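You operate a simulated robot arm through the tools that you are given. There is no shell and no other tool. Be economical: measure what you need, move in short steps, check, and stop when the job is done.

The job below is to be done with a simulated robot arm. You get a single attempt, and the scene is never put back.

JOB
Tighten the loose towels door knob and rub the door's finger marks off.
Fine: use paste on the cream pad; put the pad back.

Only the result counts: the job must be done as asked and must still hold three seconds after the hand-in. Knocking over, shifting, dropping, spilling or breaking anything else fails it. Flat cloth is picked up by pressing the open fingertips on it (5 to 10 N) and closing them slowly along it; thin cloth reads only 2 to 8 mm in the jaws.

ROBOT AND FRAMES
A 7-joint arm with a two-finger parallel gripper, fixed in place. Base frame: the origin is at the foot of the arm, x ahead of it, y to its left, z up. Lengths are in mm, angles in degrees, forces in N, time in s.
With the tool pointing down near the work surface it reaches from about 340 to 760 mm from the base axis. Its first joint turns from -115.0 to 115.0 degrees. Payload 3.91 kg.
The TCP is the grasp point between the finger pads, 30 mm short of the fingertips. In the tool frame z runs along the fingers and y along their closing line. Largest opening 110 mm; finger width 20, thickness 10; the body of the gripper, 48 by 112 mm, starts 55 mm behind the TCP.
Orientation is that of the tool frame in the base frame, as a unit quaternion [x, y, z, w]. With the fingers straight down and closing along the base's y, the tool's x points along the base's -x, its y along +y and its z along -z.

CONTROLS
- The arm moves only by the tool arm_command. Its argument "series" is a list of rows, each a list of 7 numbers: the closure in counts, from 0 (fully open) to 255 (shut), then the shift along the tool's x, y, z in mm, then the turn, a rotation vector about the tool's x, y, z in rad. In form: [[grip, x, y, z, rx, ry, rz], ...]. A call has 1 to 20 rows; each row shifts and turns the commanded pose from where the row before left it, along the tool's axes as they then stand. A row lasts 0.2 s, in which the tool goes at most 50 mm and 8.6 degrees; a call with a longer step from one row to the next is refused whole, and so is a gripper value outside its range. A pose out of reach is approached as far as the arm can. The call stops where the force on the tool passes 40 N (or 10 N more than at its start, if that is more) or the arm is blocked; 0.2 s more then pass. The fingers move at their own pace (about 108 mm/s each) and stop on an object; they squeeze with about 28 N. The grip force told is the motor's: it shows also when the fingers shut on nothing. Time passes only in rows, and 0.2 s behind the last, so rows that do not move let the fingers close. The reply holds the time, the measured pose of the TCP, the force on the tool along the base axes, the opening and the grip force, in the units named above and with some noise.
- Cameras (640 x 400 px; columns grow to the right, rows downward): "scene" is fixed at [397.1, -649.8, 1382.4]; the picture's right is [1.00, -0.03, 0.00], its down [-0.01, -0.30, -0.95] and it looks along [0.02, 0.95, -0.30] (base axes); focal length 329 px, centre (320, 200). "wrist" rides on the gripper at [-36, 0, -57] in the tool frame; the picture's right is [0.00, -1.00, 0.00], its down [0.97, 0.00, -0.24] and it looks along [0.24, 0.00, 0.97] (tool axes); focal length 218 px, centre (320, 200). There is no depth. A picture from a camera that has moved, and an enlarged one, comes with that camera's place and axes in the base frame and with its lens.
- get_image(camera): a new picture of that camera. It takes no simulated time.
- raise_lower(by): slides the trunk up (or, below 0, down) by that many mm; the arm rides with it, the base frame stays. It gives what a move gives, with no picture.
- close_up(camera, box): a new picture of the part [left, top, right, bottom] of that camera's present view, enlarged. It takes no simulated time.
- hand_in(): hands the job in; it is judged then, once.

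Go step by step. Nothing tells you positions but the pictures and the camera data: compare them with the known pose of the tool, close in by small moves and look again before you grip or let go. The budget is 120 turns and 76 pictures, counting those below and the enlarged ones. Unless the task says otherwise, let go and move clear before handing in, and close with one line.

The tools are called after "Call:" as name(argument=value, ...) on one line, values as JSON. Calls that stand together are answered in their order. arm_command: Moves the arm, as the interface text tells. Its arguments: {"type":"object","properties":{"series":{"type":"array","items":{"type":"array","items":{"type":"number"}}}},"required":["series"]} The other tools are called the same way: raise_lower (by) slides the trunk up or down; get_image (camera) takes a picture; close_up (camera, box) takes an enlarged picture of a part of a camera's view; hand_in () hands the job in.

At the start:

```text
clock: 0.0
position: [285.0, 278.0, 1215.9]
tcp_rot: [0.0, 1.0, 0.0, 0.0]
contact_force: [0.0, -0.2, 0.1]
finger_gap: 110.1
finger_force: 0.0
trunk travel left (down, up): [-775.0, 215.0]
```

scene: 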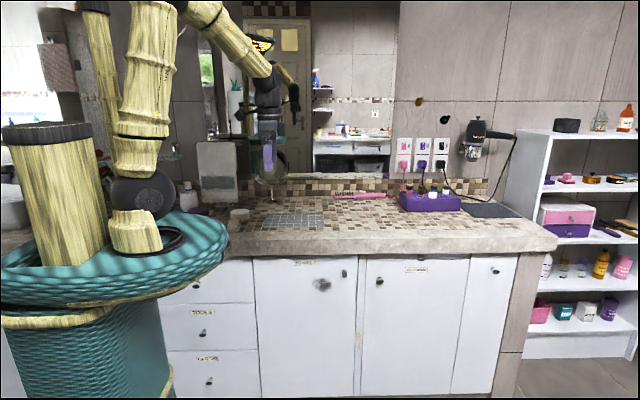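
wrist: 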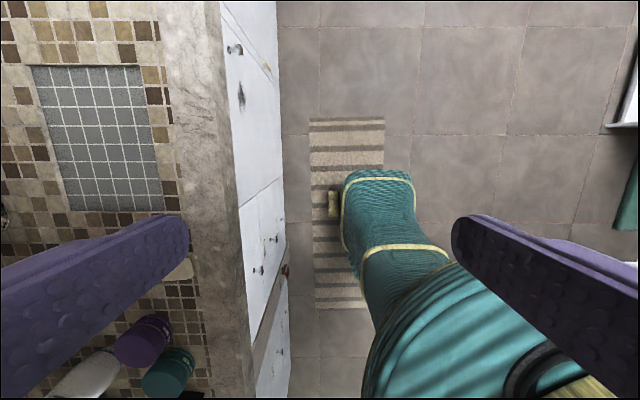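

I see a bathroom counter with labelled doors below it; a smudge sits on the left door. I'll look closer at the labels, the knobs and the counter objects.

Call:
close_up(camera="scene", box=[160, 240, 360, 400])

Call:
close_up(camera="scene", box=[340, 240, 540, 400])

Call:
close_up(camera="scene", box=[160, 130, 360, 250])

Call:
close_up(camera="scene", box=[500, 90, 640, 350])

```text
2.50 times, centred on (260, 320) of scene
camera zoom: at [397.1, -649.8, 1382.4], right [1.0, -0.03, 0.0], down [-0.01, -0.3, -0.95], along [0.02, 0.95, -0.3], focal length 823 px, centre (470, -100)
```

zoom: 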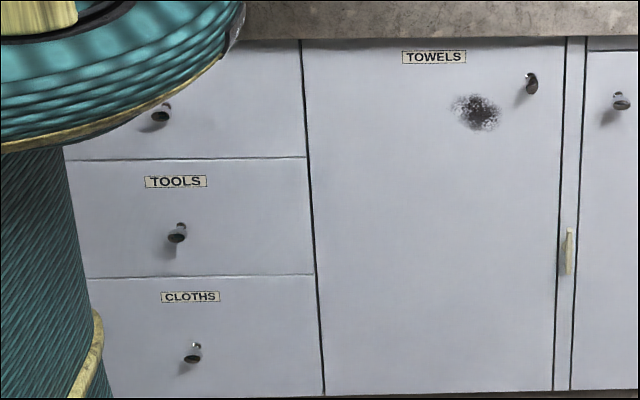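

```text
2.50 times, centred on (440, 320) of scene
camera zoom: at [397.1, -649.8, 1382.4], right [1.0, -0.03, 0.0], down [-0.01, -0.3, -0.95], along [0.02, 0.95, -0.3], focal length 823 px, centre (20, -100)
```

zoom: 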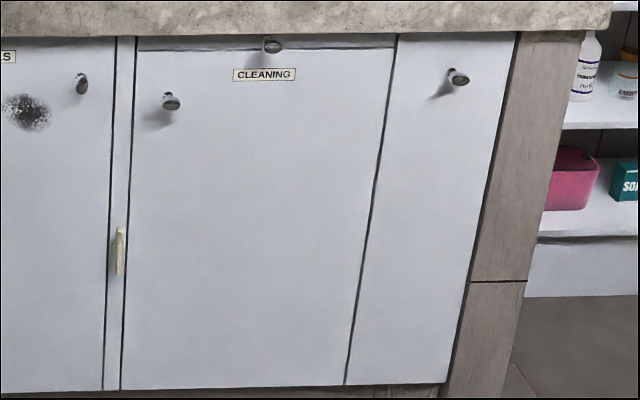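

```text
3.20 times, centred on (260, 190) of scene
camera zoom: at [397.1, -649.8, 1382.4], right [1.0, -0.03, 0.0], down [-0.01, -0.3, -0.95], along [0.02, 0.95, -0.3], focal length 1054 px, centre (512, 232)
```

zoom: 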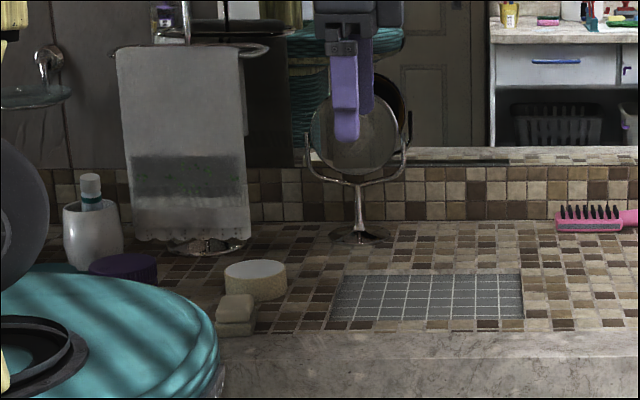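

```text
1.54 times, centred on (570, 220) of scene
camera zoom: at [397.1, -649.8, 1382.4], right [1.0, -0.03, 0.0], down [-0.01, -0.3, -0.95], along [0.02, 0.95, -0.3], focal length 507 px, centre (-65, 169)
```

zoom: 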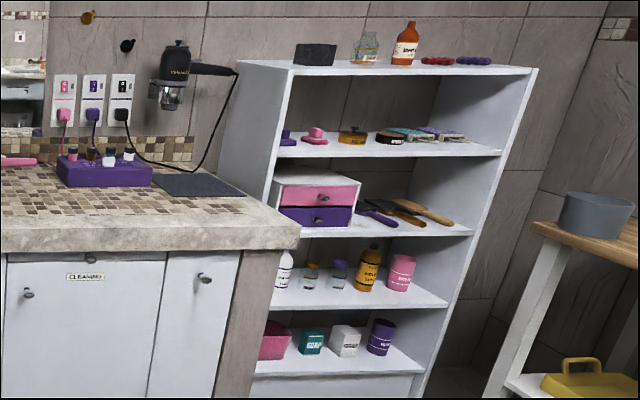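

The cream cube is near (90, 550) on the counter, with jars to its left. I'll move above it to look with the wrist camera.

Call:
arm_command(series=[[0, 22, 30, 0, 0, 0, 0], [0, 22, 30, 0, 0, 0, 0], [0, 22, 30, 0, 0, 0, 0], [0, 22, 30, 0, 0, 0, 0], [0, 22, 30, 0, 0, 0, 0], [0, 22, 30, 0, 0, 0, 0]])

Call:
get_image(camera="wrist")

Call:
get_image(camera="scene")

```text
clock: 1.4
position: [151.6, 459.7, 1213.6]
tcp_rot: [-0.001, 1.0, 0.0, 0.0]
contact_force: [0.1, -0.4, 0.0]
finger_gap: 110.4
finger_force: 0.1
trunk travel left (down, up): [-775.0, 215.0]
```

```text
69 pictures are left
camera wrist: at [188.2, 460.2, 1271.1], right [0.0, -1.0, 0.0], down [-0.97, 0.0, 0.24], along [-0.24, 0.0, -0.97], focal length 218 px, centre (320, 200)
```

wrist: 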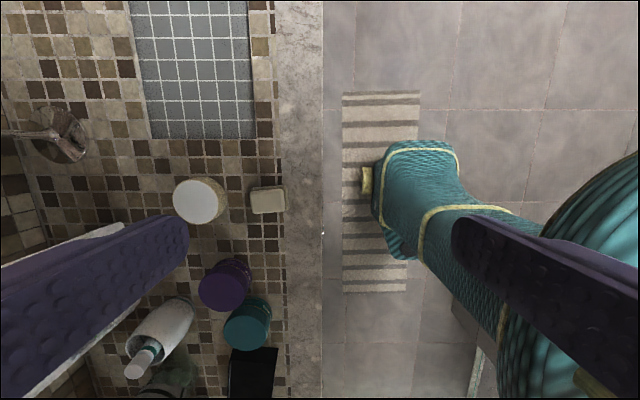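

```text
68 pictures are left
```

scene: 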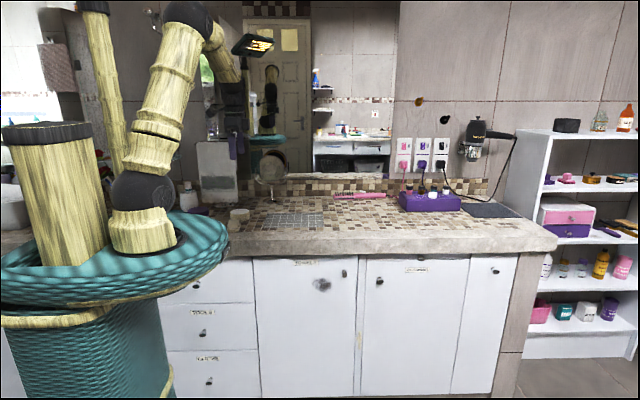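

Call:
close_up(camera="wrist", box=[100, 150, 320, 400])

Call:
close_up(camera="scene", box=[170, 170, 270, 240])

Call:
close_up(camera="scene", box=[280, 250, 360, 300])

Call:
close_up(camera="scene", box=[390, 170, 470, 220])

```text
1.60 times, centred on (210, 275) of wrist
camera zoom: at [188.2, 460.2, 1271.1], right [0.0, -1.0, 0.0], down [-0.97, 0.0, 0.24], along [-0.24, 0.0, -0.97], focal length 349 px, centre (496, 80)
```

zoom: 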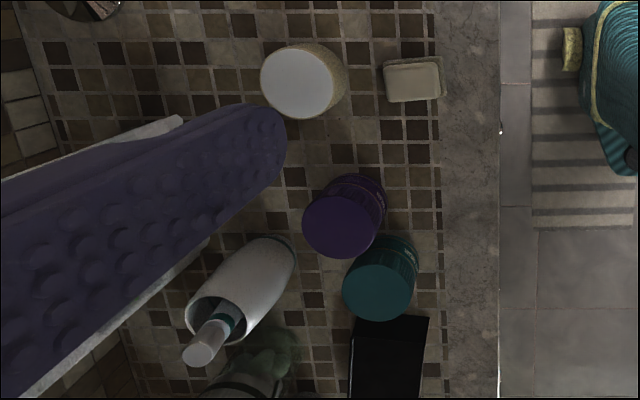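

```text
5.71 times, centred on (220, 205) of scene
camera zoom: at [397.1, -649.8, 1382.4], right [1.0, -0.03, 0.0], down [-0.01, -0.3, -0.95], along [0.02, 0.95, -0.3], focal length 1882 px, centre (891, 171)
```

zoom: 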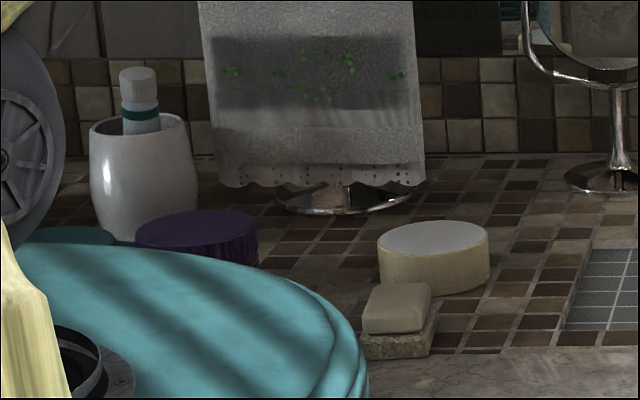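

```text
8.00 times, centred on (320, 275) of scene
camera zoom: at [397.1, -649.8, 1382.4], right [1.0, -0.03, 0.0], down [-0.01, -0.3, -0.95], along [0.02, 0.95, -0.3], focal length 2635 px, centre (320, -400)
```

zoom: 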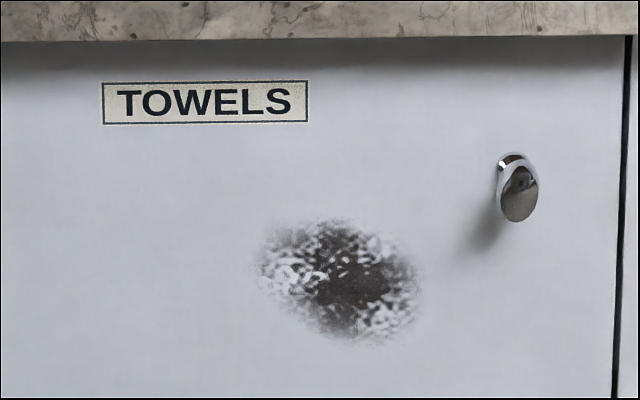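

```text
8.00 times, centred on (430, 195) of scene
camera zoom: at [397.1, -649.8, 1382.4], right [1.0, -0.03, 0.0], down [-0.01, -0.3, -0.95], along [0.02, 0.95, -0.3], focal length 2635 px, centre (-560, 240)
```

zoom: 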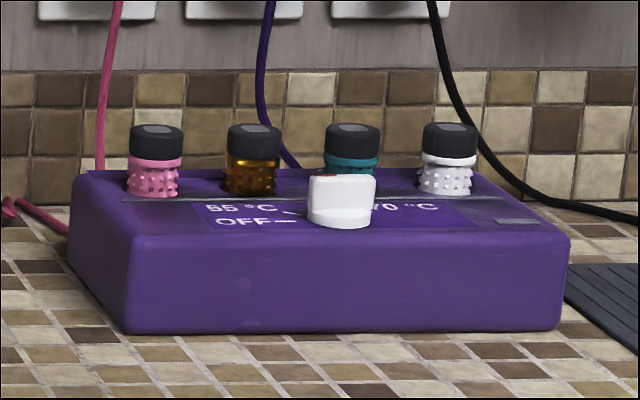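

The cream block sits on a grainy base, and the round tub beside it has a white top that may be paste. I'll lower to look closer.

Call:
arm_command(series=[[0, 0, 10, 40, 0, 0, 0], [0, 0, 10, 40, 0, 0, 0], [0, 0, 10, 40, 0, 0, 0], [0, 0, 10, 20, 0, 0, 0]])

Call:
close_up(camera="wrist", box=[100, 50, 420, 300])

```text
clock: 2.4
position: [152.8, 499.4, 1076.4]
tcp_rot: [0.0, 1.0, 0.0, 0.0]
contact_force: [1.0, 0.6, -0.5]
finger_gap: 109.9
finger_force: 0.3
trunk travel left (down, up): [-775.0, 215.0]
```

```text
1.60 times, centred on (260, 175) of wrist
camera zoom: at [190.0, 499.6, 1133.0], right [0.0, -1.0, 0.0], down [-0.97, 0.0, 0.24], along [-0.24, 0.0, -0.97], focal length 349 px, centre (416, 240)
```

zoom: 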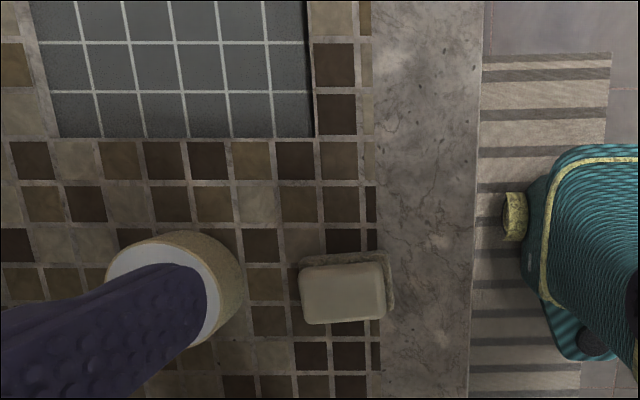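

The cream block is a sponge pad with a handle, and the tub beside it looks like open white paste. Before relying on that I'll check the two jar labels, turning the gripper 90° as I go.

Call:
arm_command(series=[[0, 35, -13, -4, 0, 0, 0], [0, 35, -13, -4, 0, 0, 0], [0, 35, -13, -4, 0, 0, 0], [0, 35, -13, -4, 0, 0, 0], [0, 35, -13, -4, 0, 0, 0], [0, 35, -13, -4, 0, 0, 0], [0, 0, 0, 0, 0, 0, 0.1428], [0, 0, 0, 0, 0, 0, 0.1428], [0, 0, 0, 0, 0, 0, 0.1428], [0, 0, 0, 0, 0, 0, 0.1428], [0, 0, 0, 0, 0, 0, 0.1428], [0, 0, 0, 0, 0, 0, 0.1428], [0, 0, 0, 0, 0, 0, 0.1428], [0, 0, 0, 0, 0, 0, 0.1428], [0, 0, 0, 0, 0, 0, 0.1428], [0, 0, 0, 0, 0, 0, 0.1428], [0, 0, 0, 0, 0, 0, 0.1428]])

Call:
get_image(camera="wrist")

```text
clock: 6.0
position: [36.8, 445.1, 1118.4]
tcp_rot: [0.738, 0.673, 0.014, -0.046]
contact_force: [1.0, -0.1, -0.6]
finger_gap: 110.1
finger_force: 0.0
out of reach, approached as far as the arm can: row 16, 17
trunk travel left (down, up): [-775.0, 215.0]
```

```text
62 pictures are left
camera wrist: at [36.7, 404.5, 1171.7], right [-0.99, 0.09, 0.05], down [0.1, 0.94, 0.32], along [-0.02, 0.32, -0.95], focal length 218 px, centre (320, 200)
```

wrist: 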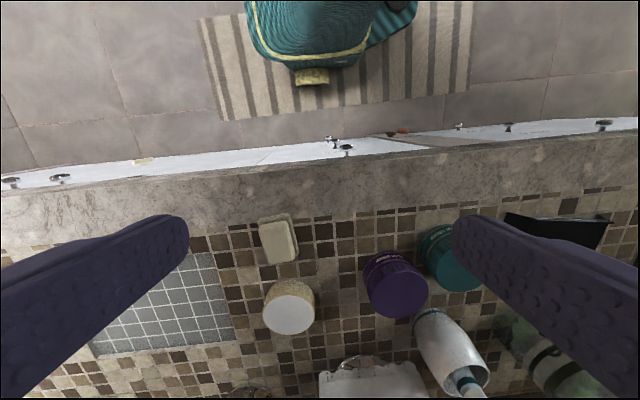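

Call:
close_up(camera="wrist", box=[220, 180, 520, 360])

Call:
close_up(camera="wrist", box=[350, 215, 500, 310])

```text
2.13 times, centred on (370, 270) of wrist
camera zoom: at [36.7, 404.5, 1171.7], right [-0.99, 0.09, 0.05], down [0.1, 0.94, 0.32], along [-0.02, 0.32, -0.95], focal length 466 px, centre (213, 51)
```

zoom: 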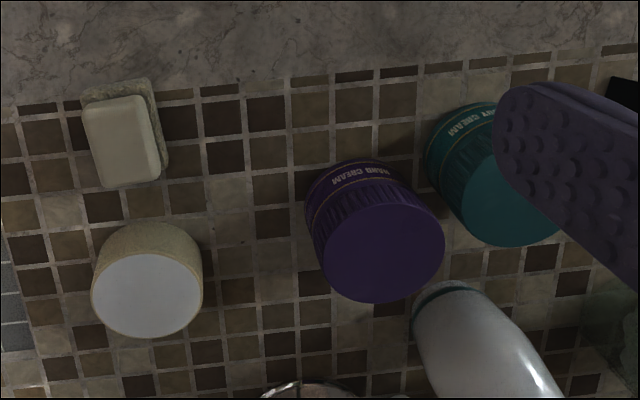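

```text
4.21 times, centred on (425, 262) of wrist
camera zoom: at [36.7, 404.5, 1171.7], right [-0.99, 0.09, 0.05], down [0.1, 0.94, 0.32], along [-0.02, 0.32, -0.95], focal length 919 px, centre (-122, -63)
```

zoom: 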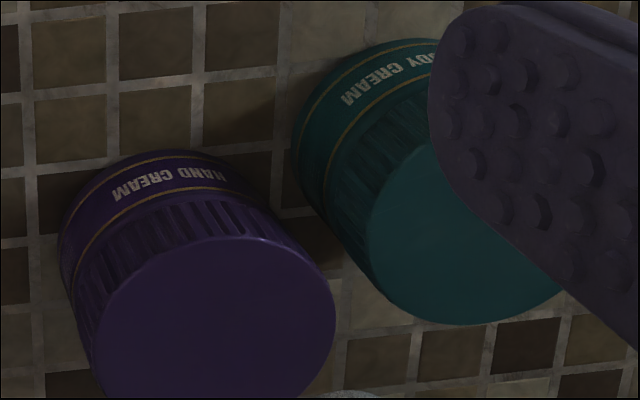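

The jars are hand and body cream, so the open white tub at about (95, 658) must be the paste. I'll turn back to the starting orientation.

Call:
arm_command(series=[[0, 0, 0, 0, 0, 0, -0.1428], [0, 0, 0, 0, 0, 0, -0.1428], [0, 0, 0, 0, 0, 0, -0.1428], [0, 0, 0, 0, 0, 0, -0.1428], [0, 0, 0, 0, 0, 0, -0.1428], [0, 0, 0, 0, 0, 0, -0.1428], [0, 0, 0, 0, 0, 0, -0.1428], [0, 0, 0, 0, 0, 0, -0.1428], [0, 0, 0, 0, 0, 0, -0.1428], [0, 0, 0, 0, 0, 0, -0.1428], [0, 0, 0, 0, 0, 0, -0.1428], [0, -30, 20, 0, 0, 0, 0], [0, -30, 20, 0, 0, 0, 0], [0, -30, 20, 0, 0, 0, 0]])

```text
clock: 9.0
position: [86.6, 491.9, 1081.4]
tcp_rot: [0.0, 1.0, -0.001, -0.001]
contact_force: [1.0, -0.6, 0.5]
finger_gap: 110.2
finger_force: 0.1
trunk travel left (down, up): [-775.0, 215.0]
```

Next I go above the pad with partly closed fingers.

Call:
arm_command(series=[[70, -5, 27, 20, 0, 0, 0], [70, -5, 27, 20, 0, 0, 0], [70, 0, 0, 40, 0, 0, 0], [70, 0, 0, 0, 0, 0, 0]])

Call:
get_image(camera="wrist")

Call:
close_up(camera="scene", box=[200, 180, 280, 240])

```text
clock: 10.0
position: [97.3, 544.3, 998.7]
tcp_rot: [0.0, 1.0, 0.0, 0.0]
contact_force: [0.6, 0.6, 0.1]
finger_gap: 79.7
finger_force: 0.1
trunk travel left (down, up): [-775.0, 215.0]
```

```text
59 pictures are left
camera wrist: at [133.7, 544.3, 1055.6], right [0.0, -1.0, 0.0], down [-0.97, 0.0, 0.24], along [-0.24, 0.0, -0.97], focal length 218 px, centre (320, 200)
```

wrist: 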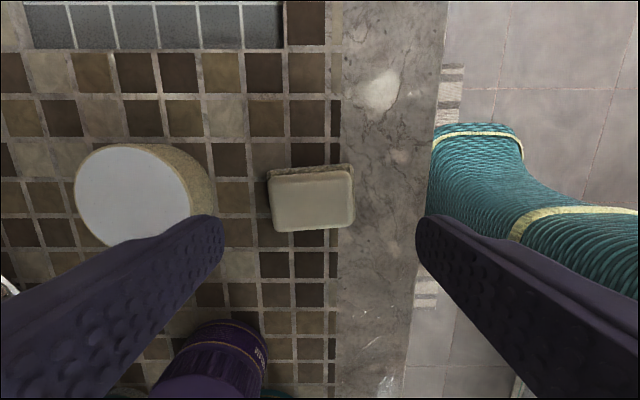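

```text
6.67 times, centred on (240, 210) of scene
camera zoom: at [397.1, -649.8, 1382.4], right [1.0, -0.03, 0.0], down [-0.01, -0.3, -0.95], along [0.02, 0.95, -0.3], focal length 2196 px, centre (853, 133)
```

zoom: 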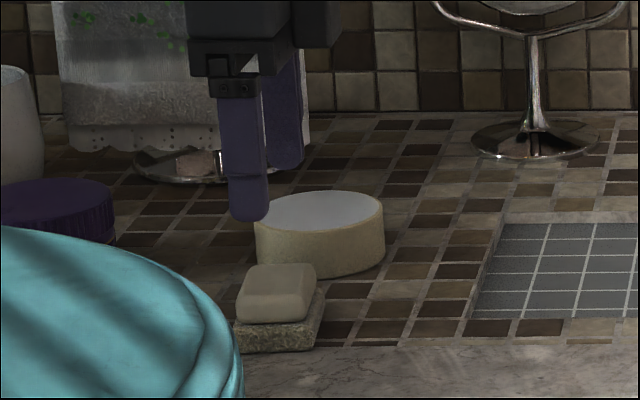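

The pad handle is centred at about (99, 550). I'll lower to just above its base flange and close.

Call:
arm_command(series=[[70, -1, 5.5, 20, 0, 0, 0], [70, 0, 0, 20, 0, 0, 0], [70, 0, 0, 18, 0, 0, 0], [70, 0, 0, 7, 0, 0, 0], [70, 0, 0, 0, 0, 0, 0]])

Call:
get_image(camera="wrist")

Call:
close_up(camera="scene", box=[210, 190, 270, 230])

```text
clock: 11.2
position: [98.1, 551.4, 936.7]
tcp_rot: [0.0, 1.0, 0.0, 0.0]
contact_force: [-0.4, 0.7, 0.6]
finger_gap: 79.7
finger_force: 0.1
trunk travel left (down, up): [-775.0, 215.0]
```

```text
57 pictures are left
camera wrist: at [133.9, 552.4, 992.9], right [0.0, -1.0, 0.0], down [-0.97, 0.0, 0.24], along [-0.24, 0.0, -0.97], focal length 218 px, centre (320, 200)
```

wrist: 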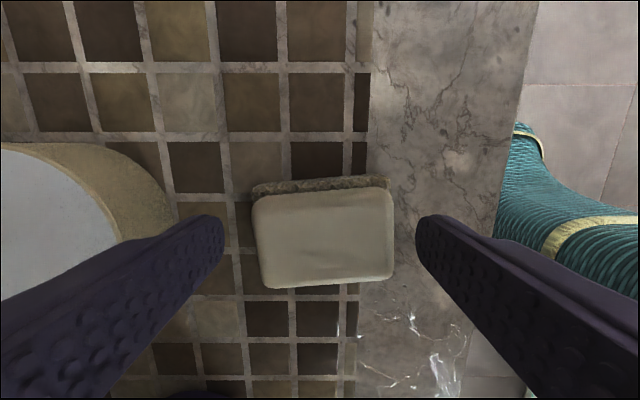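

```text
10.00 times, centred on (240, 210) of scene
camera zoom: at [397.1, -649.8, 1382.4], right [1.0, -0.03, 0.0], down [-0.01, -0.3, -0.95], along [0.02, 0.95, -0.3], focal length 3293 px, centre (1120, 100)
```

zoom: 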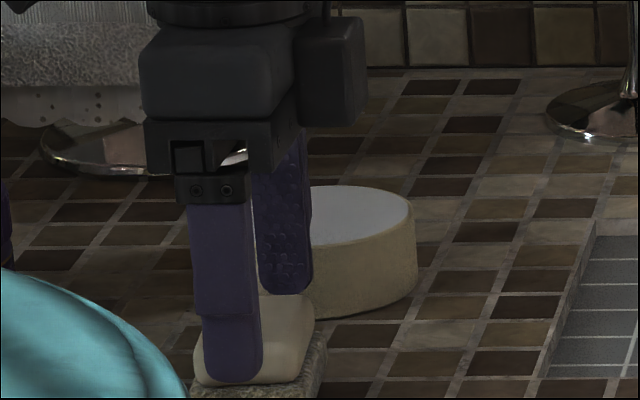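

Call:
arm_command(series=[[70, 0, 0, 5, 0, 0, 0], [90, 0, 0, 0, 0, 0, 0], [105, 0, 0, 0, 0, 0, 0], [120, 0, 0, 0, 0, 0, 0], [140, 0, 0, 0, 0, 0, 0], [160, 0, 0, 0, 0, 0, 0], [160, 0, 0, 0, 0, 0, 0]])

```text
clock: 12.8
position: [96.5, 551.7, 931.8]
tcp_rot: [0.0, 1.0, -0.001, 0.0]
contact_force: [-0.4, 0.5, 0.9]
finger_gap: 58.1
finger_force: 28.2
trunk travel left (down, up): [-775.0, 215.0]
```

Gripped at 58 mm. Lift and look.

Call:
arm_command(series=[[180, 0, 0, -15, 0, 0, 0], [180, 0, 0, -30, 0, 0, 0], [180, 0, 0, -35, 0, 0, 0], [180, 0, 0, 0, 0, 0, 0]])

Call:
get_image(camera="wrist")

Call:
close_up(camera="scene", box=[205, 170, 280, 230])

```text
clock: 13.8
position: [94.6, 553.1, 1010.3]
tcp_rot: [-0.001, 1.0, 0.0, 0.0]
contact_force: [0.6, 0.6, -0.4]
finger_gap: 57.9
finger_force: 28.1
trunk travel left (down, up): [-775.0, 215.0]
```

```text
55 pictures are left
camera wrist: at [131.7, 553.1, 1067.4], right [0.0, -1.0, 0.0], down [-0.97, 0.0, 0.24], along [-0.24, 0.0, -0.97], focal length 218 px, centre (320, 200)
```

wrist: 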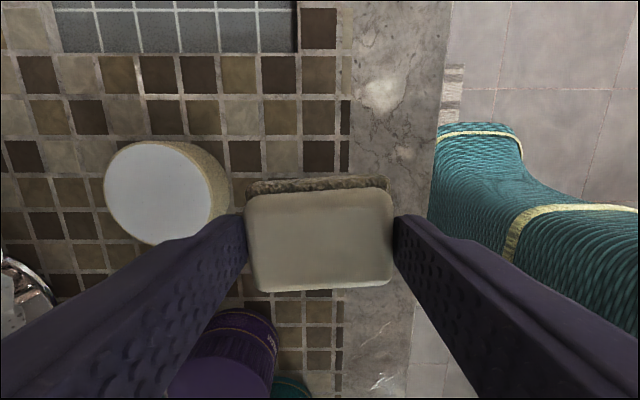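

```text
6.67 times, centred on (242, 200) of scene
camera zoom: at [397.1, -649.8, 1382.4], right [1.0, -0.03, 0.0], down [-0.01, -0.3, -0.95], along [0.02, 0.95, -0.3], focal length 2196 px, centre (837, 200)
```

zoom: 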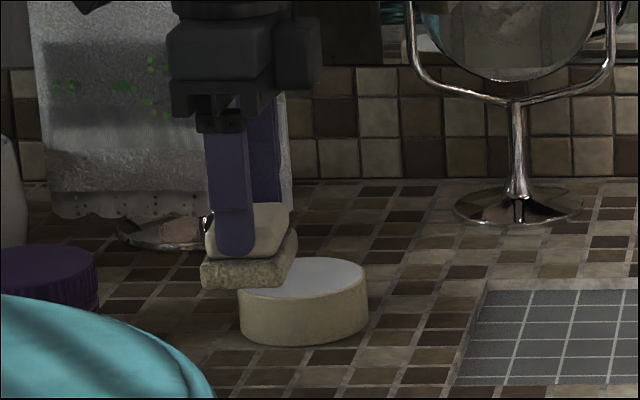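

The pad is held, its bottom 52 mm below the TCP. The paste tub is at about (98, 672), top near z 907, so I'll move over it.

Call:
arm_command(series=[[180, -1, 40, 0, 0, 0, 0], [180, -1, 40, 0, 0, 0, 0], [180, -1, 39, 0, 0, 0, 0], [180, 0, 0, 20, 0, 0, 0], [180, 0, 0, 0, 0, 0, 0]])

Call:
get_image(camera="wrist")

Call:
close_up(camera="scene", box=[205, 170, 280, 230])

```text
clock: 15.0
position: [101.7, 668.4, 991.4]
tcp_rot: [-0.001, 1.0, 0.0, 0.0]
contact_force: [0.4, -0.2, 0.1]
finger_gap: 57.8
finger_force: 27.8
trunk travel left (down, up): [-775.0, 215.0]
```

```text
53 pictures are left
camera wrist: at [137.6, 669.3, 1048.4], right [0.0, -1.0, 0.0], down [-0.97, 0.0, 0.24], along [-0.24, 0.0, -0.97], focal length 218 px, centre (320, 200)
```

wrist: 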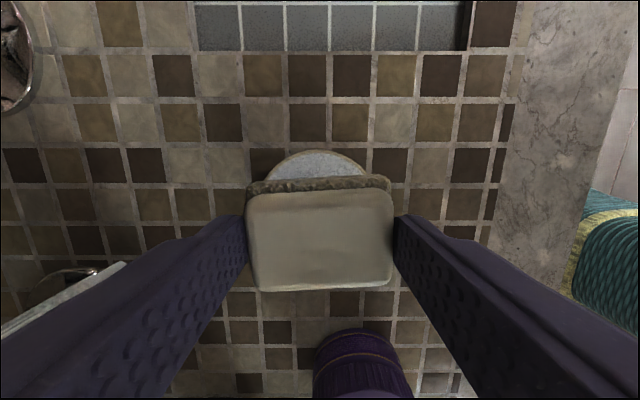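

```text
6.67 times, centred on (242, 200) of scene
camera zoom: at [397.1, -649.8, 1382.4], right [1.0, -0.03, 0.0], down [-0.01, -0.3, -0.95], along [0.02, 0.95, -0.3], focal length 2196 px, centre (837, 200)
```

zoom: 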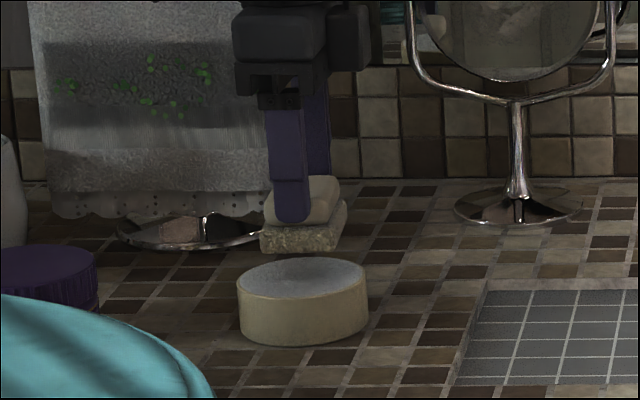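

Call:
arm_command(series=[[180, 5, 3.5, 10, 0, 0, 0], [180, 0, 0, 10, 0, 0, 0], [180, 0, 0, 7, 0, 0, 0], [180, 0, 0, 2, 0, 0, 0], [180, 0, 0, 0, 0, 0, 0]])

Call:
close_up(camera="scene", box=[210, 190, 270, 230])

```text
clock: 16.2
position: [94.4, 673.9, 965.1]
tcp_rot: [0.001, 1.0, 0.002, 0.0]
contact_force: [-0.7, 0.5, 11.6]
finger_gap: 57.9
finger_force: 28.0
trunk travel left (down, up): [-775.0, 215.0]
```

```text
10.00 times, centred on (240, 210) of scene
camera zoom: at [397.1, -649.8, 1382.4], right [1.0, -0.03, 0.0], down [-0.01, -0.3, -0.95], along [0.02, 0.95, -0.3], focal length 3293 px, centre (1120, 100)
```

zoom: 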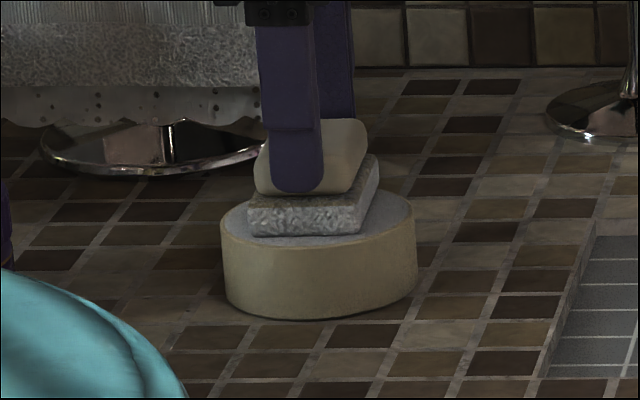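

The pad touched with 11.6 N and its face has turned white, so it is loaded. Lift straight up.

Call:
arm_command(series=[[180, 0, 0, -5, 0, 0, 0], [180, 0, 0, -20, 0, 0, 0], [180, 0, 0, -40, 0, 0, 0], [180, 0, 0, -40, 0, 0, 0], [180, 0, 0, 0, 0, 0, 0]])

Call:
get_image(camera="scene")

Call:
get_image(camera="wrist")

```text
clock: 17.4
position: [97.0, 672.6, 1070.2]
tcp_rot: [0.0, 1.0, 0.0, 0.0]
contact_force: [0.1, -0.5, 0.8]
finger_gap: 57.5
finger_force: 27.7
trunk travel left (down, up): [-775.0, 215.0]
```

```text
50 pictures are left
```

scene: 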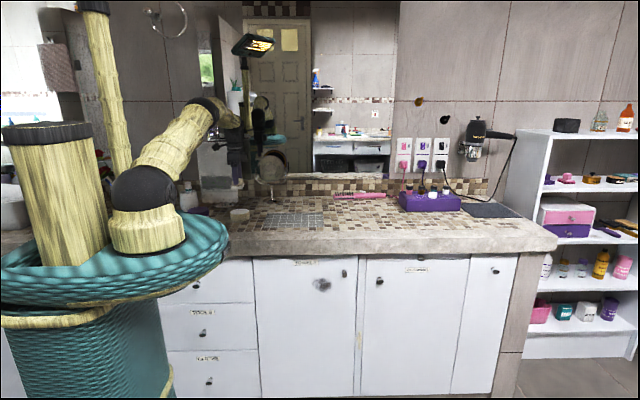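

```text
49 pictures are left
camera wrist: at [132.8, 674.0, 1125.9], right [0.0, -1.0, 0.0], down [-0.97, 0.0, 0.24], along [-0.24, 0.0, -0.97], focal length 218 px, centre (320, 200)
```

wrist: 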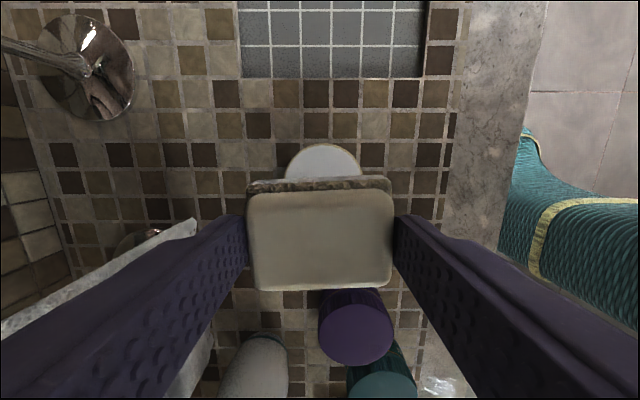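

Now I'll retreat in front of the counter, and tilt the tool to point at the doors while still high.

Call:
arm_command(series=[[180, -24, -33, 0, 0, 0, 0], [180, -24, -33, 0, 0, 0, 0], [180, -24, -33, 0, 0, 0, 0], [180, -24, -33, 0, 0, 0, 0], [180, -24, -33, 0, 0, 0, 0], [180, -24, -33, 0, 0, 0, 0], [180, -24, -33, 0, 0, 0, 0], [180, -24, -33, 0, 0, 0, 0], [180, -24, -33, 0, 0, 0, 0], [180, -24, -33, 0, 0, 0, 0], [180, -24, -33, 0, 0, 0, 0], [180, -24, -33, 0, 0, 0, 0], [180, 0, 0, 0, 0, 0, 0]])

Call:
arm_command(series=[[180, 0, 0, 0, -0.1428, 0, 0], [180, 0, 0, 0, -0.1428, 0, 0], [180, 0, 0, 0, -0.1428, 0, 0], [180, 0, 0, 0, -0.1428, 0, 0], [180, 0, 0, 0, -0.1428, 0, 0], [180, 0, 0, 0, -0.1428, 0, 0], [180, 0, 0, 0, -0.1428, 0, 0], [180, 0, 0, 0, -0.1428, 0, 0], [180, 0, 0, 0, -0.1428, 0, 0], [180, 0, 0, 0, -0.1428, 0, 0], [180, 0, 0, 0, -0.1428, 0, 0], [180, 0, 0, 0, 0, 0, 0]])

Call:
get_image(camera="scene")

Call:
get_image(camera="wrist")

```text
clock: 20.2
position: [381.6, 278.5, 1067.0]
tcp_rot: [0.0, 1.0, 0.0, -0.001]
contact_force: [-0.1, 0.2, -0.7]
finger_gap: 57.2
finger_force: 27.5
trunk travel left (down, up): [-775.0, 215.0]
```

```text
clock: 22.8
position: [384.5, 277.4, 1067.7]
tcp_rot: [0.0, 0.706, 0.708, -0.001]
contact_force: [0.3, -0.5, -0.6]
finger_gap: 56.9
finger_force: 28.3
trunk travel left (down, up): [-775.0, 215.0]
```

```text
48 pictures are left
```

scene: 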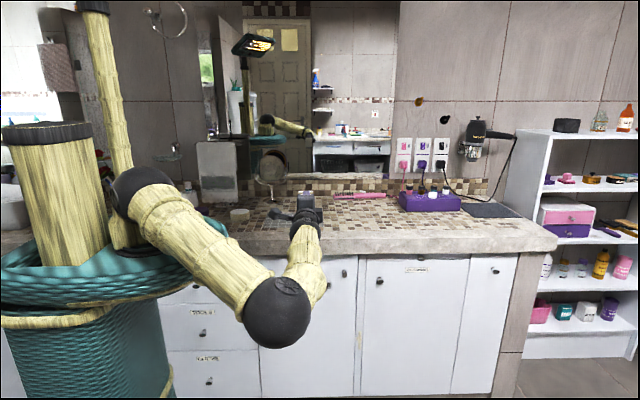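

```text
47 pictures are left
camera wrist: at [420.3, 220.8, 1067.5], right [0.0, 0.0, -1.0], down [-0.97, -0.24, 0.0], along [-0.24, 0.97, 0.0], focal length 218 px, centre (320, 200)
```

wrist: 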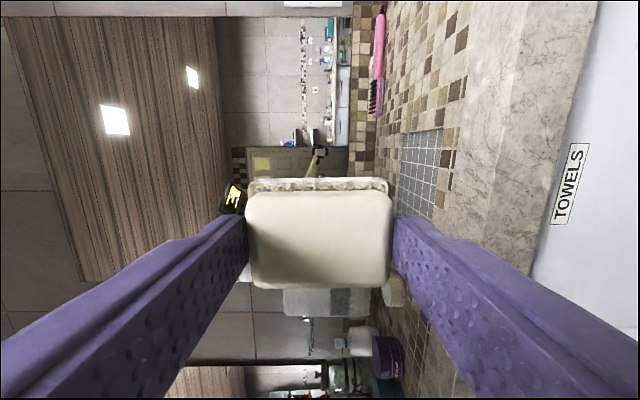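

Now lower the trunk so the tool faces the door marks.

Call:
raise_lower(by=-380)

Call:
get_image(camera="scene")

Call:
get_image(camera="wrist")

```text
clock: 26.5
position: [383.6, 278.1, 687.2]
tcp_rot: [0.001, 0.707, 0.707, 0.001]
contact_force: [0.2, 0.0, -0.5]
finger_gap: 56.8
finger_force: 28.1
trunk travel left (down, up): [-395.0, 595.0]
```

```text
46 pictures are left
```

scene: 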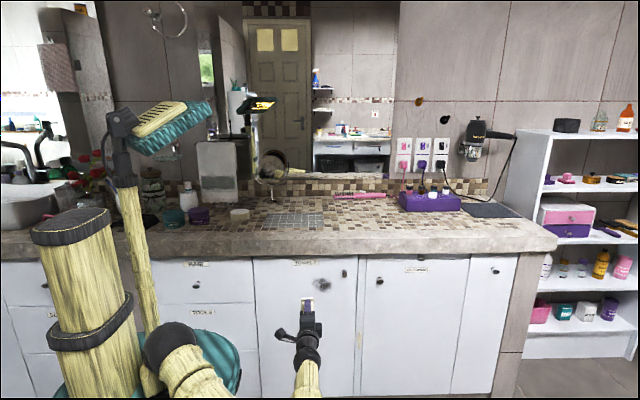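

```text
45 pictures are left
camera wrist: at [420.1, 220.9, 687.4], right [0.0, 0.0, -1.0], down [-0.97, -0.24, 0.0], along [-0.24, 0.97, 0.0], focal length 218 px, centre (320, 200)
```

wrist: 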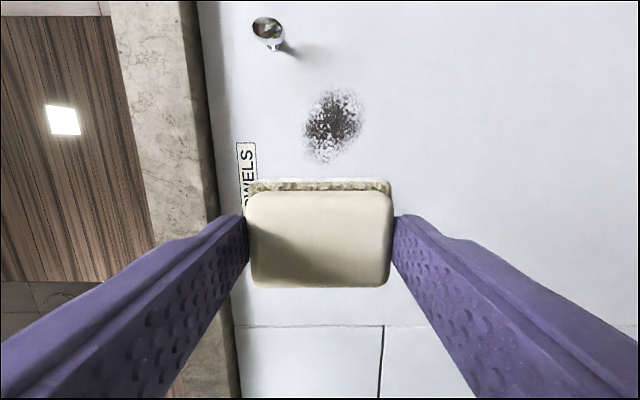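

The marks are at about (446, y≈500, 672) and the door plane is somewhere at y 480–520. I'll approach to a safe standoff.

Call:
arm_command(series=[[180, -21, -5, 35, 0, 0, 0], [180, -21, -5, 35, 0, 0, 0], [180, -20, -5, 35, 0, 0, 0], [180, 0, 0, 20, 0, 0, 0], [180, 0, 0, 0, 0, 0, 0]])

Call:
get_image(camera="wrist")

Call:
close_up(camera="scene", box=[270, 240, 390, 340])

```text
clock: 27.7
position: [445.7, 403.6, 673.7]
tcp_rot: [0.0, 0.707, 0.707, 0.0]
contact_force: [-0.3, 0.3, -0.9]
finger_gap: 56.8
finger_force: 27.8
trunk travel left (down, up): [-395.0, 595.0]
```

```text
44 pictures are left
camera wrist: at [482.3, 347.4, 673.0], right [0.0, 0.0, -1.0], down [-0.97, -0.24, 0.0], along [-0.24, 0.97, 0.0], focal length 218 px, centre (320, 200)
```

wrist: 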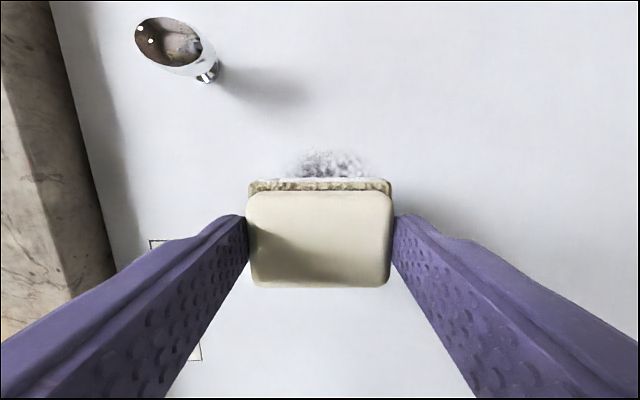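

```text
4.00 times, centred on (330, 290) of scene
camera zoom: at [397.1, -649.8, 1382.4], right [1.0, -0.03, 0.0], down [-0.01, -0.3, -0.95], along [0.02, 0.95, -0.3], focal length 1317 px, centre (280, -160)
```

zoom: 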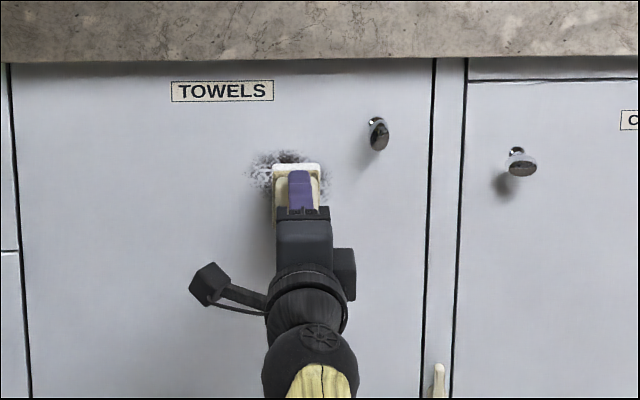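

Call:
arm_command(series=[[180, 2, 0, 10, 0, 0, 0], [180, 0, 0, 5, 0, 0, 0], [180, 0, 0, 4, 0, 0, 0], [180, 0, 0, 0, 0, 0, 0]])

Call:
close_up(camera="wrist", box=[220, 100, 420, 225])

```text
clock: 28.7
position: [443.2, 421.4, 672.9]
tcp_rot: [0.0, 0.708, 0.707, 0.0]
contact_force: [0.6, 0.4, -1.2]
finger_gap: 56.7
finger_force: 27.9
trunk travel left (down, up): [-395.0, 595.0]
```

```text
3.20 times, centred on (320, 162) of wrist
camera zoom: at [478.9, 364.9, 672.6], right [0.0, 0.0, -1.0], down [-0.97, -0.24, 0.0], along [-0.24, 0.97, 0.0], focal length 698 px, centre (320, 320)
```

zoom: 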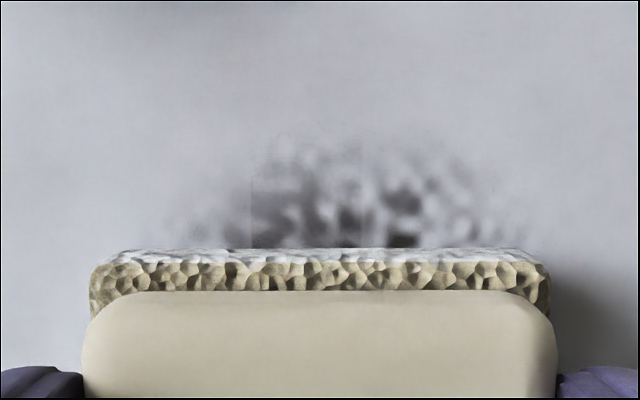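

Call:
arm_command(series=[[180, 0, 0, 3, 0, 0, 0], [180, 0, 0, 3, 0, 0, 0], [180, 0, 0, 3, 0, 0, 0], [180, 0, 0, 0, 0, 0, 0]])

```text
clock: 29.7
position: [443.9, 427.4, 674.5]
tcp_rot: [0.001, 0.707, 0.707, 0.001]
contact_force: [-6.9, -37.9, -7.9]
finger_gap: 56.5
finger_force: 27.9
trunk travel left (down, up): [-395.0, 595.0]
```

Contact is at TCP y≈426; I pressed too hard, so I'll back off to a light press.

Call:
arm_command(series=[[180, 0, 0, -2, 0, 0, 0], [180, 0, 0, 0, 0, 0, 0]])

```text
clock: 30.3
position: [444.6, 427.4, 673.8]
tcp_rot: [0.001, 0.707, 0.708, 0.001]
contact_force: [0.5, -8.2, 0.9]
finger_gap: 56.8
finger_force: 28.0
trunk travel left (down, up): [-395.0, 595.0]
```

Call:
arm_command(series=[[180, 10.6, 7, 0, 0, 0, 0], [180, 10.6, 7, 0, 0, 0, 0], [180, 10.6, 7, 0, 0, 0, 0], [180, -10.6, 0, 0, 0, 0, 0], [180, -10.6, 0, 0, 0, 0, 0], [180, -10.6, 0, 0, 0, 0, 0], [180, -10.6, 0, 0, 0, 0, 0], [180, -10.6, 0, 0, 0, 0, 0], [180, -10.6, 0, 0, 0, 0, 0], [180, 0, -10.5, 0, 0, 0, 0], [180, 0, -10.5, 0, 0, 0, 0], [180, 10.6, 0, 0, 0, 0, 0], [180, 10.6, 0, 0, 0, 0, 0], [180, 10.6, 0, 0, 0, 0, 0], [180, 10.6, 0, 0, 0, 0, 0], [180, 10.6, 0, 0, 0, 0, 0], [180, 10.6, 0, 0, 0, 0, 0], [180, 0, -10.5, 0, 0, 0, 0], [180, 0, -10.5, 0, 0, 0, 0]])

Call:
arm_command(series=[[180, -10.6, 0, 0, 0, 0, 0], [180, -10.6, 0, 0, 0, 0, 0], [180, -10.6, 0, 0, 0, 0, 0], [180, -10.6, 0, 0, 0, 0, 0], [180, -10.6, 0, 0, 0, 0, 0], [180, -10.6, 0, 0, 0, 0, 0], [180, 0, 0, 0, 0, 0, 0]])

Call:
get_image(camera="wrist")

Call:
close_up(camera="scene", box=[280, 250, 360, 300])

```text
clock: 34.3
position: [409.9, 429.8, 653.0]
tcp_rot: [0.0, 0.707, 0.707, -0.002]
contact_force: [-0.9, -10.9, 5.2]
finger_gap: 56.7
finger_force: 27.7
trunk travel left (down, up): [-395.0, 595.0]
```

```text
clock: 35.9
position: [474.1, 428.3, 652.4]
tcp_rot: [-0.001, 0.706, 0.708, -0.001]
contact_force: [-13.4, -34.0, -2.2]
finger_gap: 56.8
finger_force: 27.9
trunk travel left (down, up): [-395.0, 595.0]
```

```text
41 pictures are left
camera wrist: at [511.7, 372.1, 652.2], right [0.0, 0.0, -1.0], down [-0.97, -0.24, 0.0], along [-0.24, 0.97, 0.0], focal length 218 px, centre (320, 200)
```

wrist: 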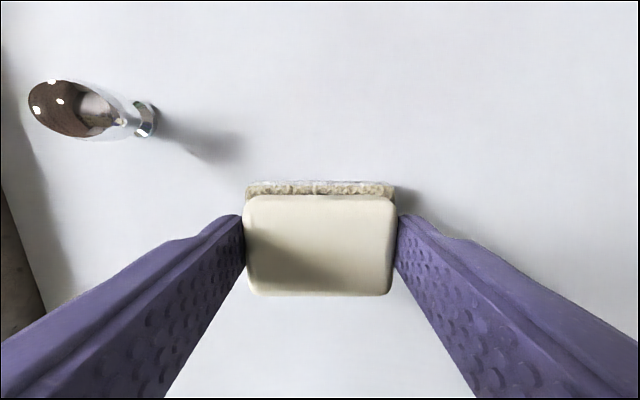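

```text
8.00 times, centred on (320, 275) of scene
camera zoom: at [397.1, -649.8, 1382.4], right [1.0, -0.03, 0.0], down [-0.01, -0.3, -0.95], along [0.02, 0.95, -0.3], focal length 2635 px, centre (320, -400)
```

zoom: 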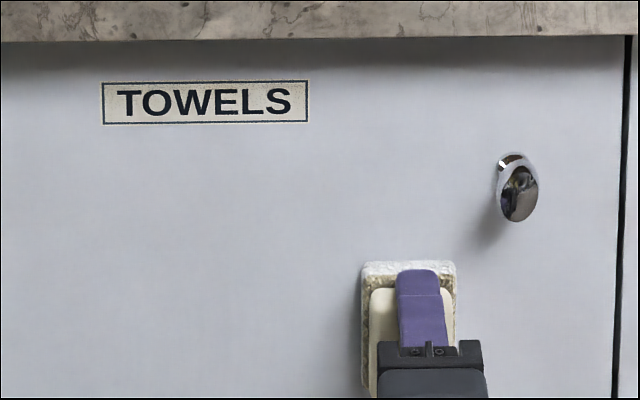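

The marks seem gone. I'll back off and inspect the door.

Call:
arm_command(series=[[180, 0, 0, -10, 0, 0, 0], [180, 15, 0, -40, 0, 0, 0], [180, 15, 0, -40, 0, 0, 0], [180, 20, 0, -40, 0, 0, 0], [180, 0, 0, -15, 0, 0, 0], [180, 0, 0, 0, 0, 0, 0]])

Call:
get_image(camera="wrist")

Call:
close_up(camera="scene", box=[280, 250, 360, 300])

```text
clock: 37.3
position: [426.8, 285.7, 653.5]
tcp_rot: [-0.001, 0.707, 0.707, -0.001]
contact_force: [0.1, -0.6, -0.4]
finger_gap: 56.9
finger_force: 27.6
trunk travel left (down, up): [-395.0, 595.0]
```

```text
39 pictures are left
camera wrist: at [463.7, 229.2, 653.6], right [0.0, 0.0, -1.0], down [-0.97, -0.24, 0.0], along [-0.24, 0.97, 0.0], focal length 218 px, centre (320, 200)
```

wrist: 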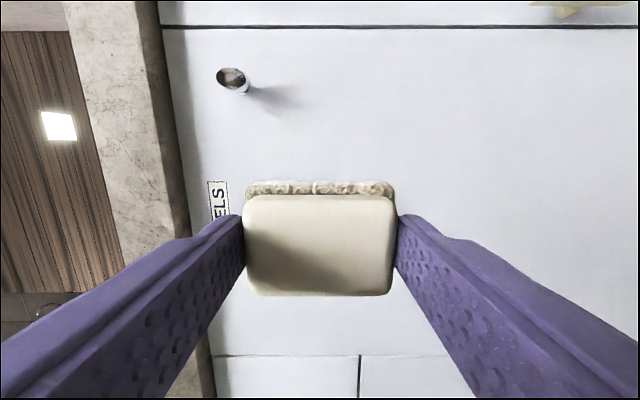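

```text
8.00 times, centred on (320, 275) of scene
camera zoom: at [397.1, -649.8, 1382.4], right [1.0, -0.03, 0.0], down [-0.01, -0.3, -0.95], along [0.02, 0.95, -0.3], focal length 2635 px, centre (320, -400)
```

zoom: 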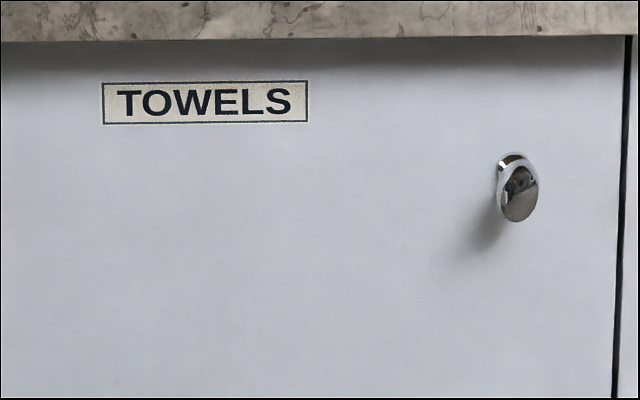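

The door is clean. Now I return the pad: trunk up and tilt the tool back down.

Call:
raise_lower(by=415)

Call:
arm_command(series=[[180, 0, 0, 0, 0.1428, 0, 0], [180, 0, 0, 0, 0.1428, 0, 0], [180, 0, 0, 0, 0.1428, 0, 0], [180, 0, 0, 0, 0.1428, 0, 0], [180, 0, 0, 0, 0.1428, 0, 0], [180, 0, 0, 0, 0.1428, 0, 0], [180, 0, 0, 0, 0.1428, 0, 0], [180, 0, 0, 0, 0.1428, 0, 0], [180, 0, 0, 0, 0.1428, 0, 0], [180, 0, 0, 0, 0.1428, 0, 0], [180, 0, 0, 0, 0.1428, 0, 0], [180, 0, 0, 0, 0, 0, 0]])

```text
refused: 415 is not a number from -400 to 400
```

```text
clock: 39.9
position: [423.4, 283.6, 651.4]
tcp_rot: [0.0, 1.0, -0.001, 0.0]
contact_force: [1.0, 0.5, -1.4]
finger_gap: 56.7
finger_force: 28.2
trunk travel left (down, up): [-395.0, 595.0]
```

The trunk move was refused as too large a step and the tilt happened low, harmlessly. Raise by 400.

Call:
raise_lower(by=400)

```text
clock: 43.7
position: [424.3, 285.4, 1051.6]
tcp_rot: [0.0, 1.0, 0.0, 0.0]
contact_force: [-0.1, -0.1, -0.9]
finger_gap: 56.7
finger_force: 28.1
trunk travel left (down, up): [-795.0, 195.0]
```

Call:
arm_command(series=[[180, 29.75, 24.2, 0, 0, 0, 0], [180, 29.75, 24.2, 0, 0, 0, 0], [180, 29.75, 24.2, 0, 0, 0, 0], [180, 29.75, 24.2, 0, 0, 0, 0], [180, 29.75, 24.2, 0, 0, 0, 0], [180, 29.75, 24.2, 0, 0, 0, 0], [180, 29.75, 24.2, 0, 0, 0, 0], [180, 29.75, 24.2, 0, 0, 0, 0], [180, 29.75, 24.2, 0, 0, 0, 0], [180, 29.75, 24.2, 0, 0, 0, 0], [180, 29.75, 24.2, 0, 0, 0, 0], [180, 0, 0, 30, 0, 0, 0], [180, 0, 0, 30, 0, 0, 0], [180, 0, 0, 0, 0, 0, 0]])

Call:
get_image(camera="wrist")

```text
clock: 46.7
position: [95.9, 548.2, 991.0]
tcp_rot: [0.0, 1.0, -0.001, 0.0]
contact_force: [-0.8, -0.5, 0.4]
finger_gap: 56.9
finger_force: 27.4
trunk travel left (down, up): [-795.0, 195.0]
```

```text
37 pictures are left
camera wrist: at [133.2, 550.0, 1047.6], right [0.0, -1.0, 0.0], down [-0.97, 0.0, 0.24], along [-0.24, 0.0, -0.97], focal length 218 px, centre (320, 200)
```

wrist: 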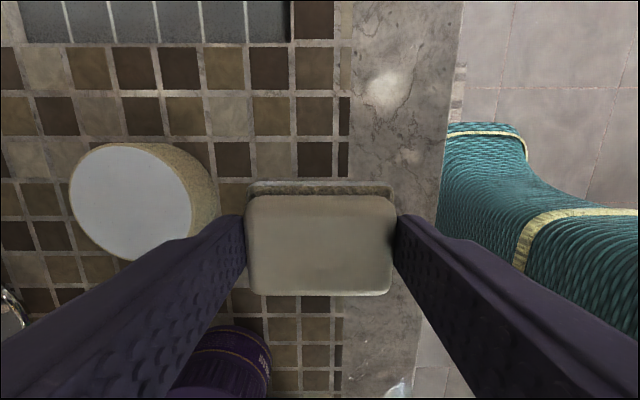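

Call:
arm_command(series=[[180, 0, 1.5, 20, 0, 0, 0], [180, 0, 0, 20, 0, 0, 0], [180, 0, 0, 13, 0, 0, 0], [180, 0, 0, 2, 0, 0, 0], [180, 0, 0, 0, 0, 0, 0]])

```text
clock: 47.9
position: [97.3, 552.3, 936.7]
tcp_rot: [0.0, 1.0, 0.0, -0.001]
contact_force: [-0.4, -0.4, 0.1]
finger_gap: 56.5
finger_force: 28.0
trunk travel left (down, up): [-795.0, 195.0]
```

Call:
arm_command(series=[[180, 0, 0, 2, 0, 0, 0], [180, 0, 0, 1.5, 0, 0, 0], [180, 0, 0, 0, 0, 0, 0]])

```text
clock: 48.7
position: [97.7, 553.3, 932.7]
tcp_rot: [0.001, 1.0, 0.0, 0.0]
contact_force: [0.4, 0.7, -0.3]
finger_gap: 56.9
finger_force: 27.9
trunk travel left (down, up): [-795.0, 195.0]
```

Call:
arm_command(series=[[180, 0, 0, 1.5, 0, 0, 0], [180, 0, 0, 1, 0, 0, 0], [180, 0, 0, 0, 0, 0, 0]])

```text
clock: 49.5
position: [97.7, 551.0, 930.8]
tcp_rot: [0.0, 1.0, 0.0, 0.0]
contact_force: [0.3, -0.1, 0.1]
finger_gap: 56.8
finger_force: 27.9
trunk travel left (down, up): [-795.0, 195.0]
```

Call:
arm_command(series=[[180, 0, 0, 1, 0, 0, 0], [180, 0, 0, 0.7, 0, 0, 0], [180, 0, 0, 0, 0, 0, 0]])

Call:
close_up(camera="scene", box=[210, 190, 270, 230])

```text
clock: 50.3
position: [98.0, 552.6, 928.7]
tcp_rot: [0.0, 1.0, 0.001, 0.0]
contact_force: [0.5, -0.7, 7.0]
finger_gap: 56.5
finger_force: 28.2
trunk travel left (down, up): [-795.0, 195.0]
```

```text
10.00 times, centred on (240, 210) of scene
camera zoom: at [397.1, -649.8, 1382.4], right [1.0, -0.03, 0.0], down [-0.01, -0.3, -0.95], along [0.02, 0.95, -0.3], focal length 3293 px, centre (1120, 100)
```

zoom: 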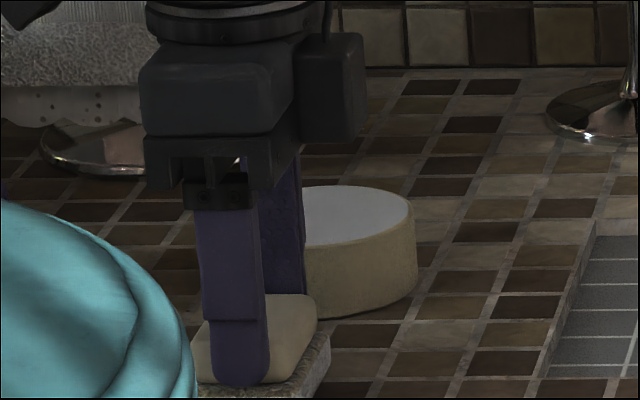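

Seated at 7 N. Release to the same partial opening and rise straight up.

Call:
arm_command(series=[[100, 0, 0, 0, 0, 0, 0], [75, 0, 0, 0, 0, 0, 0], [72, 0, 0, 0, 0, 0, 0], [72, 0, 0, -15, 0, 0, 0], [72, 0, 0, -30, 0, 0, 0], [72, 0, 0, -40, 0, 0, 0], [72, 0, 0, -40, 0, 0, 0], [72, 0, 0, 0, 0, 0, 0]])

Call:
get_image(camera="wrist")

```text
clock: 52.1
position: [98.3, 553.3, 1057.1]
tcp_rot: [0.0, 1.0, -0.001, 0.0]
contact_force: [0.3, -0.5, -0.1]
finger_gap: 79.0
finger_force: 0.1
trunk travel left (down, up): [-795.0, 195.0]
```

```text
35 pictures are left
camera wrist: at [134.5, 553.5, 1114.6], right [0.0, -1.0, 0.0], down [-0.97, 0.0, 0.24], along [-0.24, 0.0, -0.97], focal length 218 px, centre (320, 200)
```

wrist: 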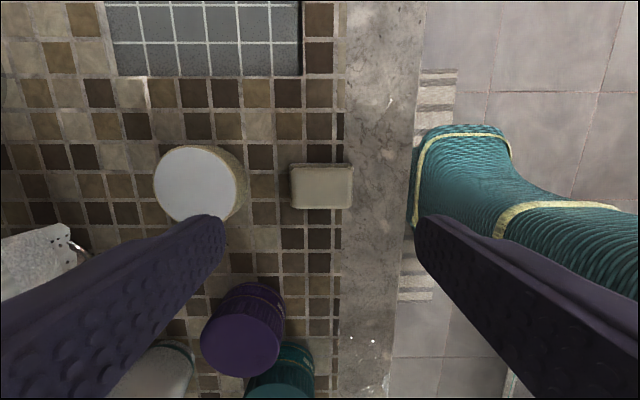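

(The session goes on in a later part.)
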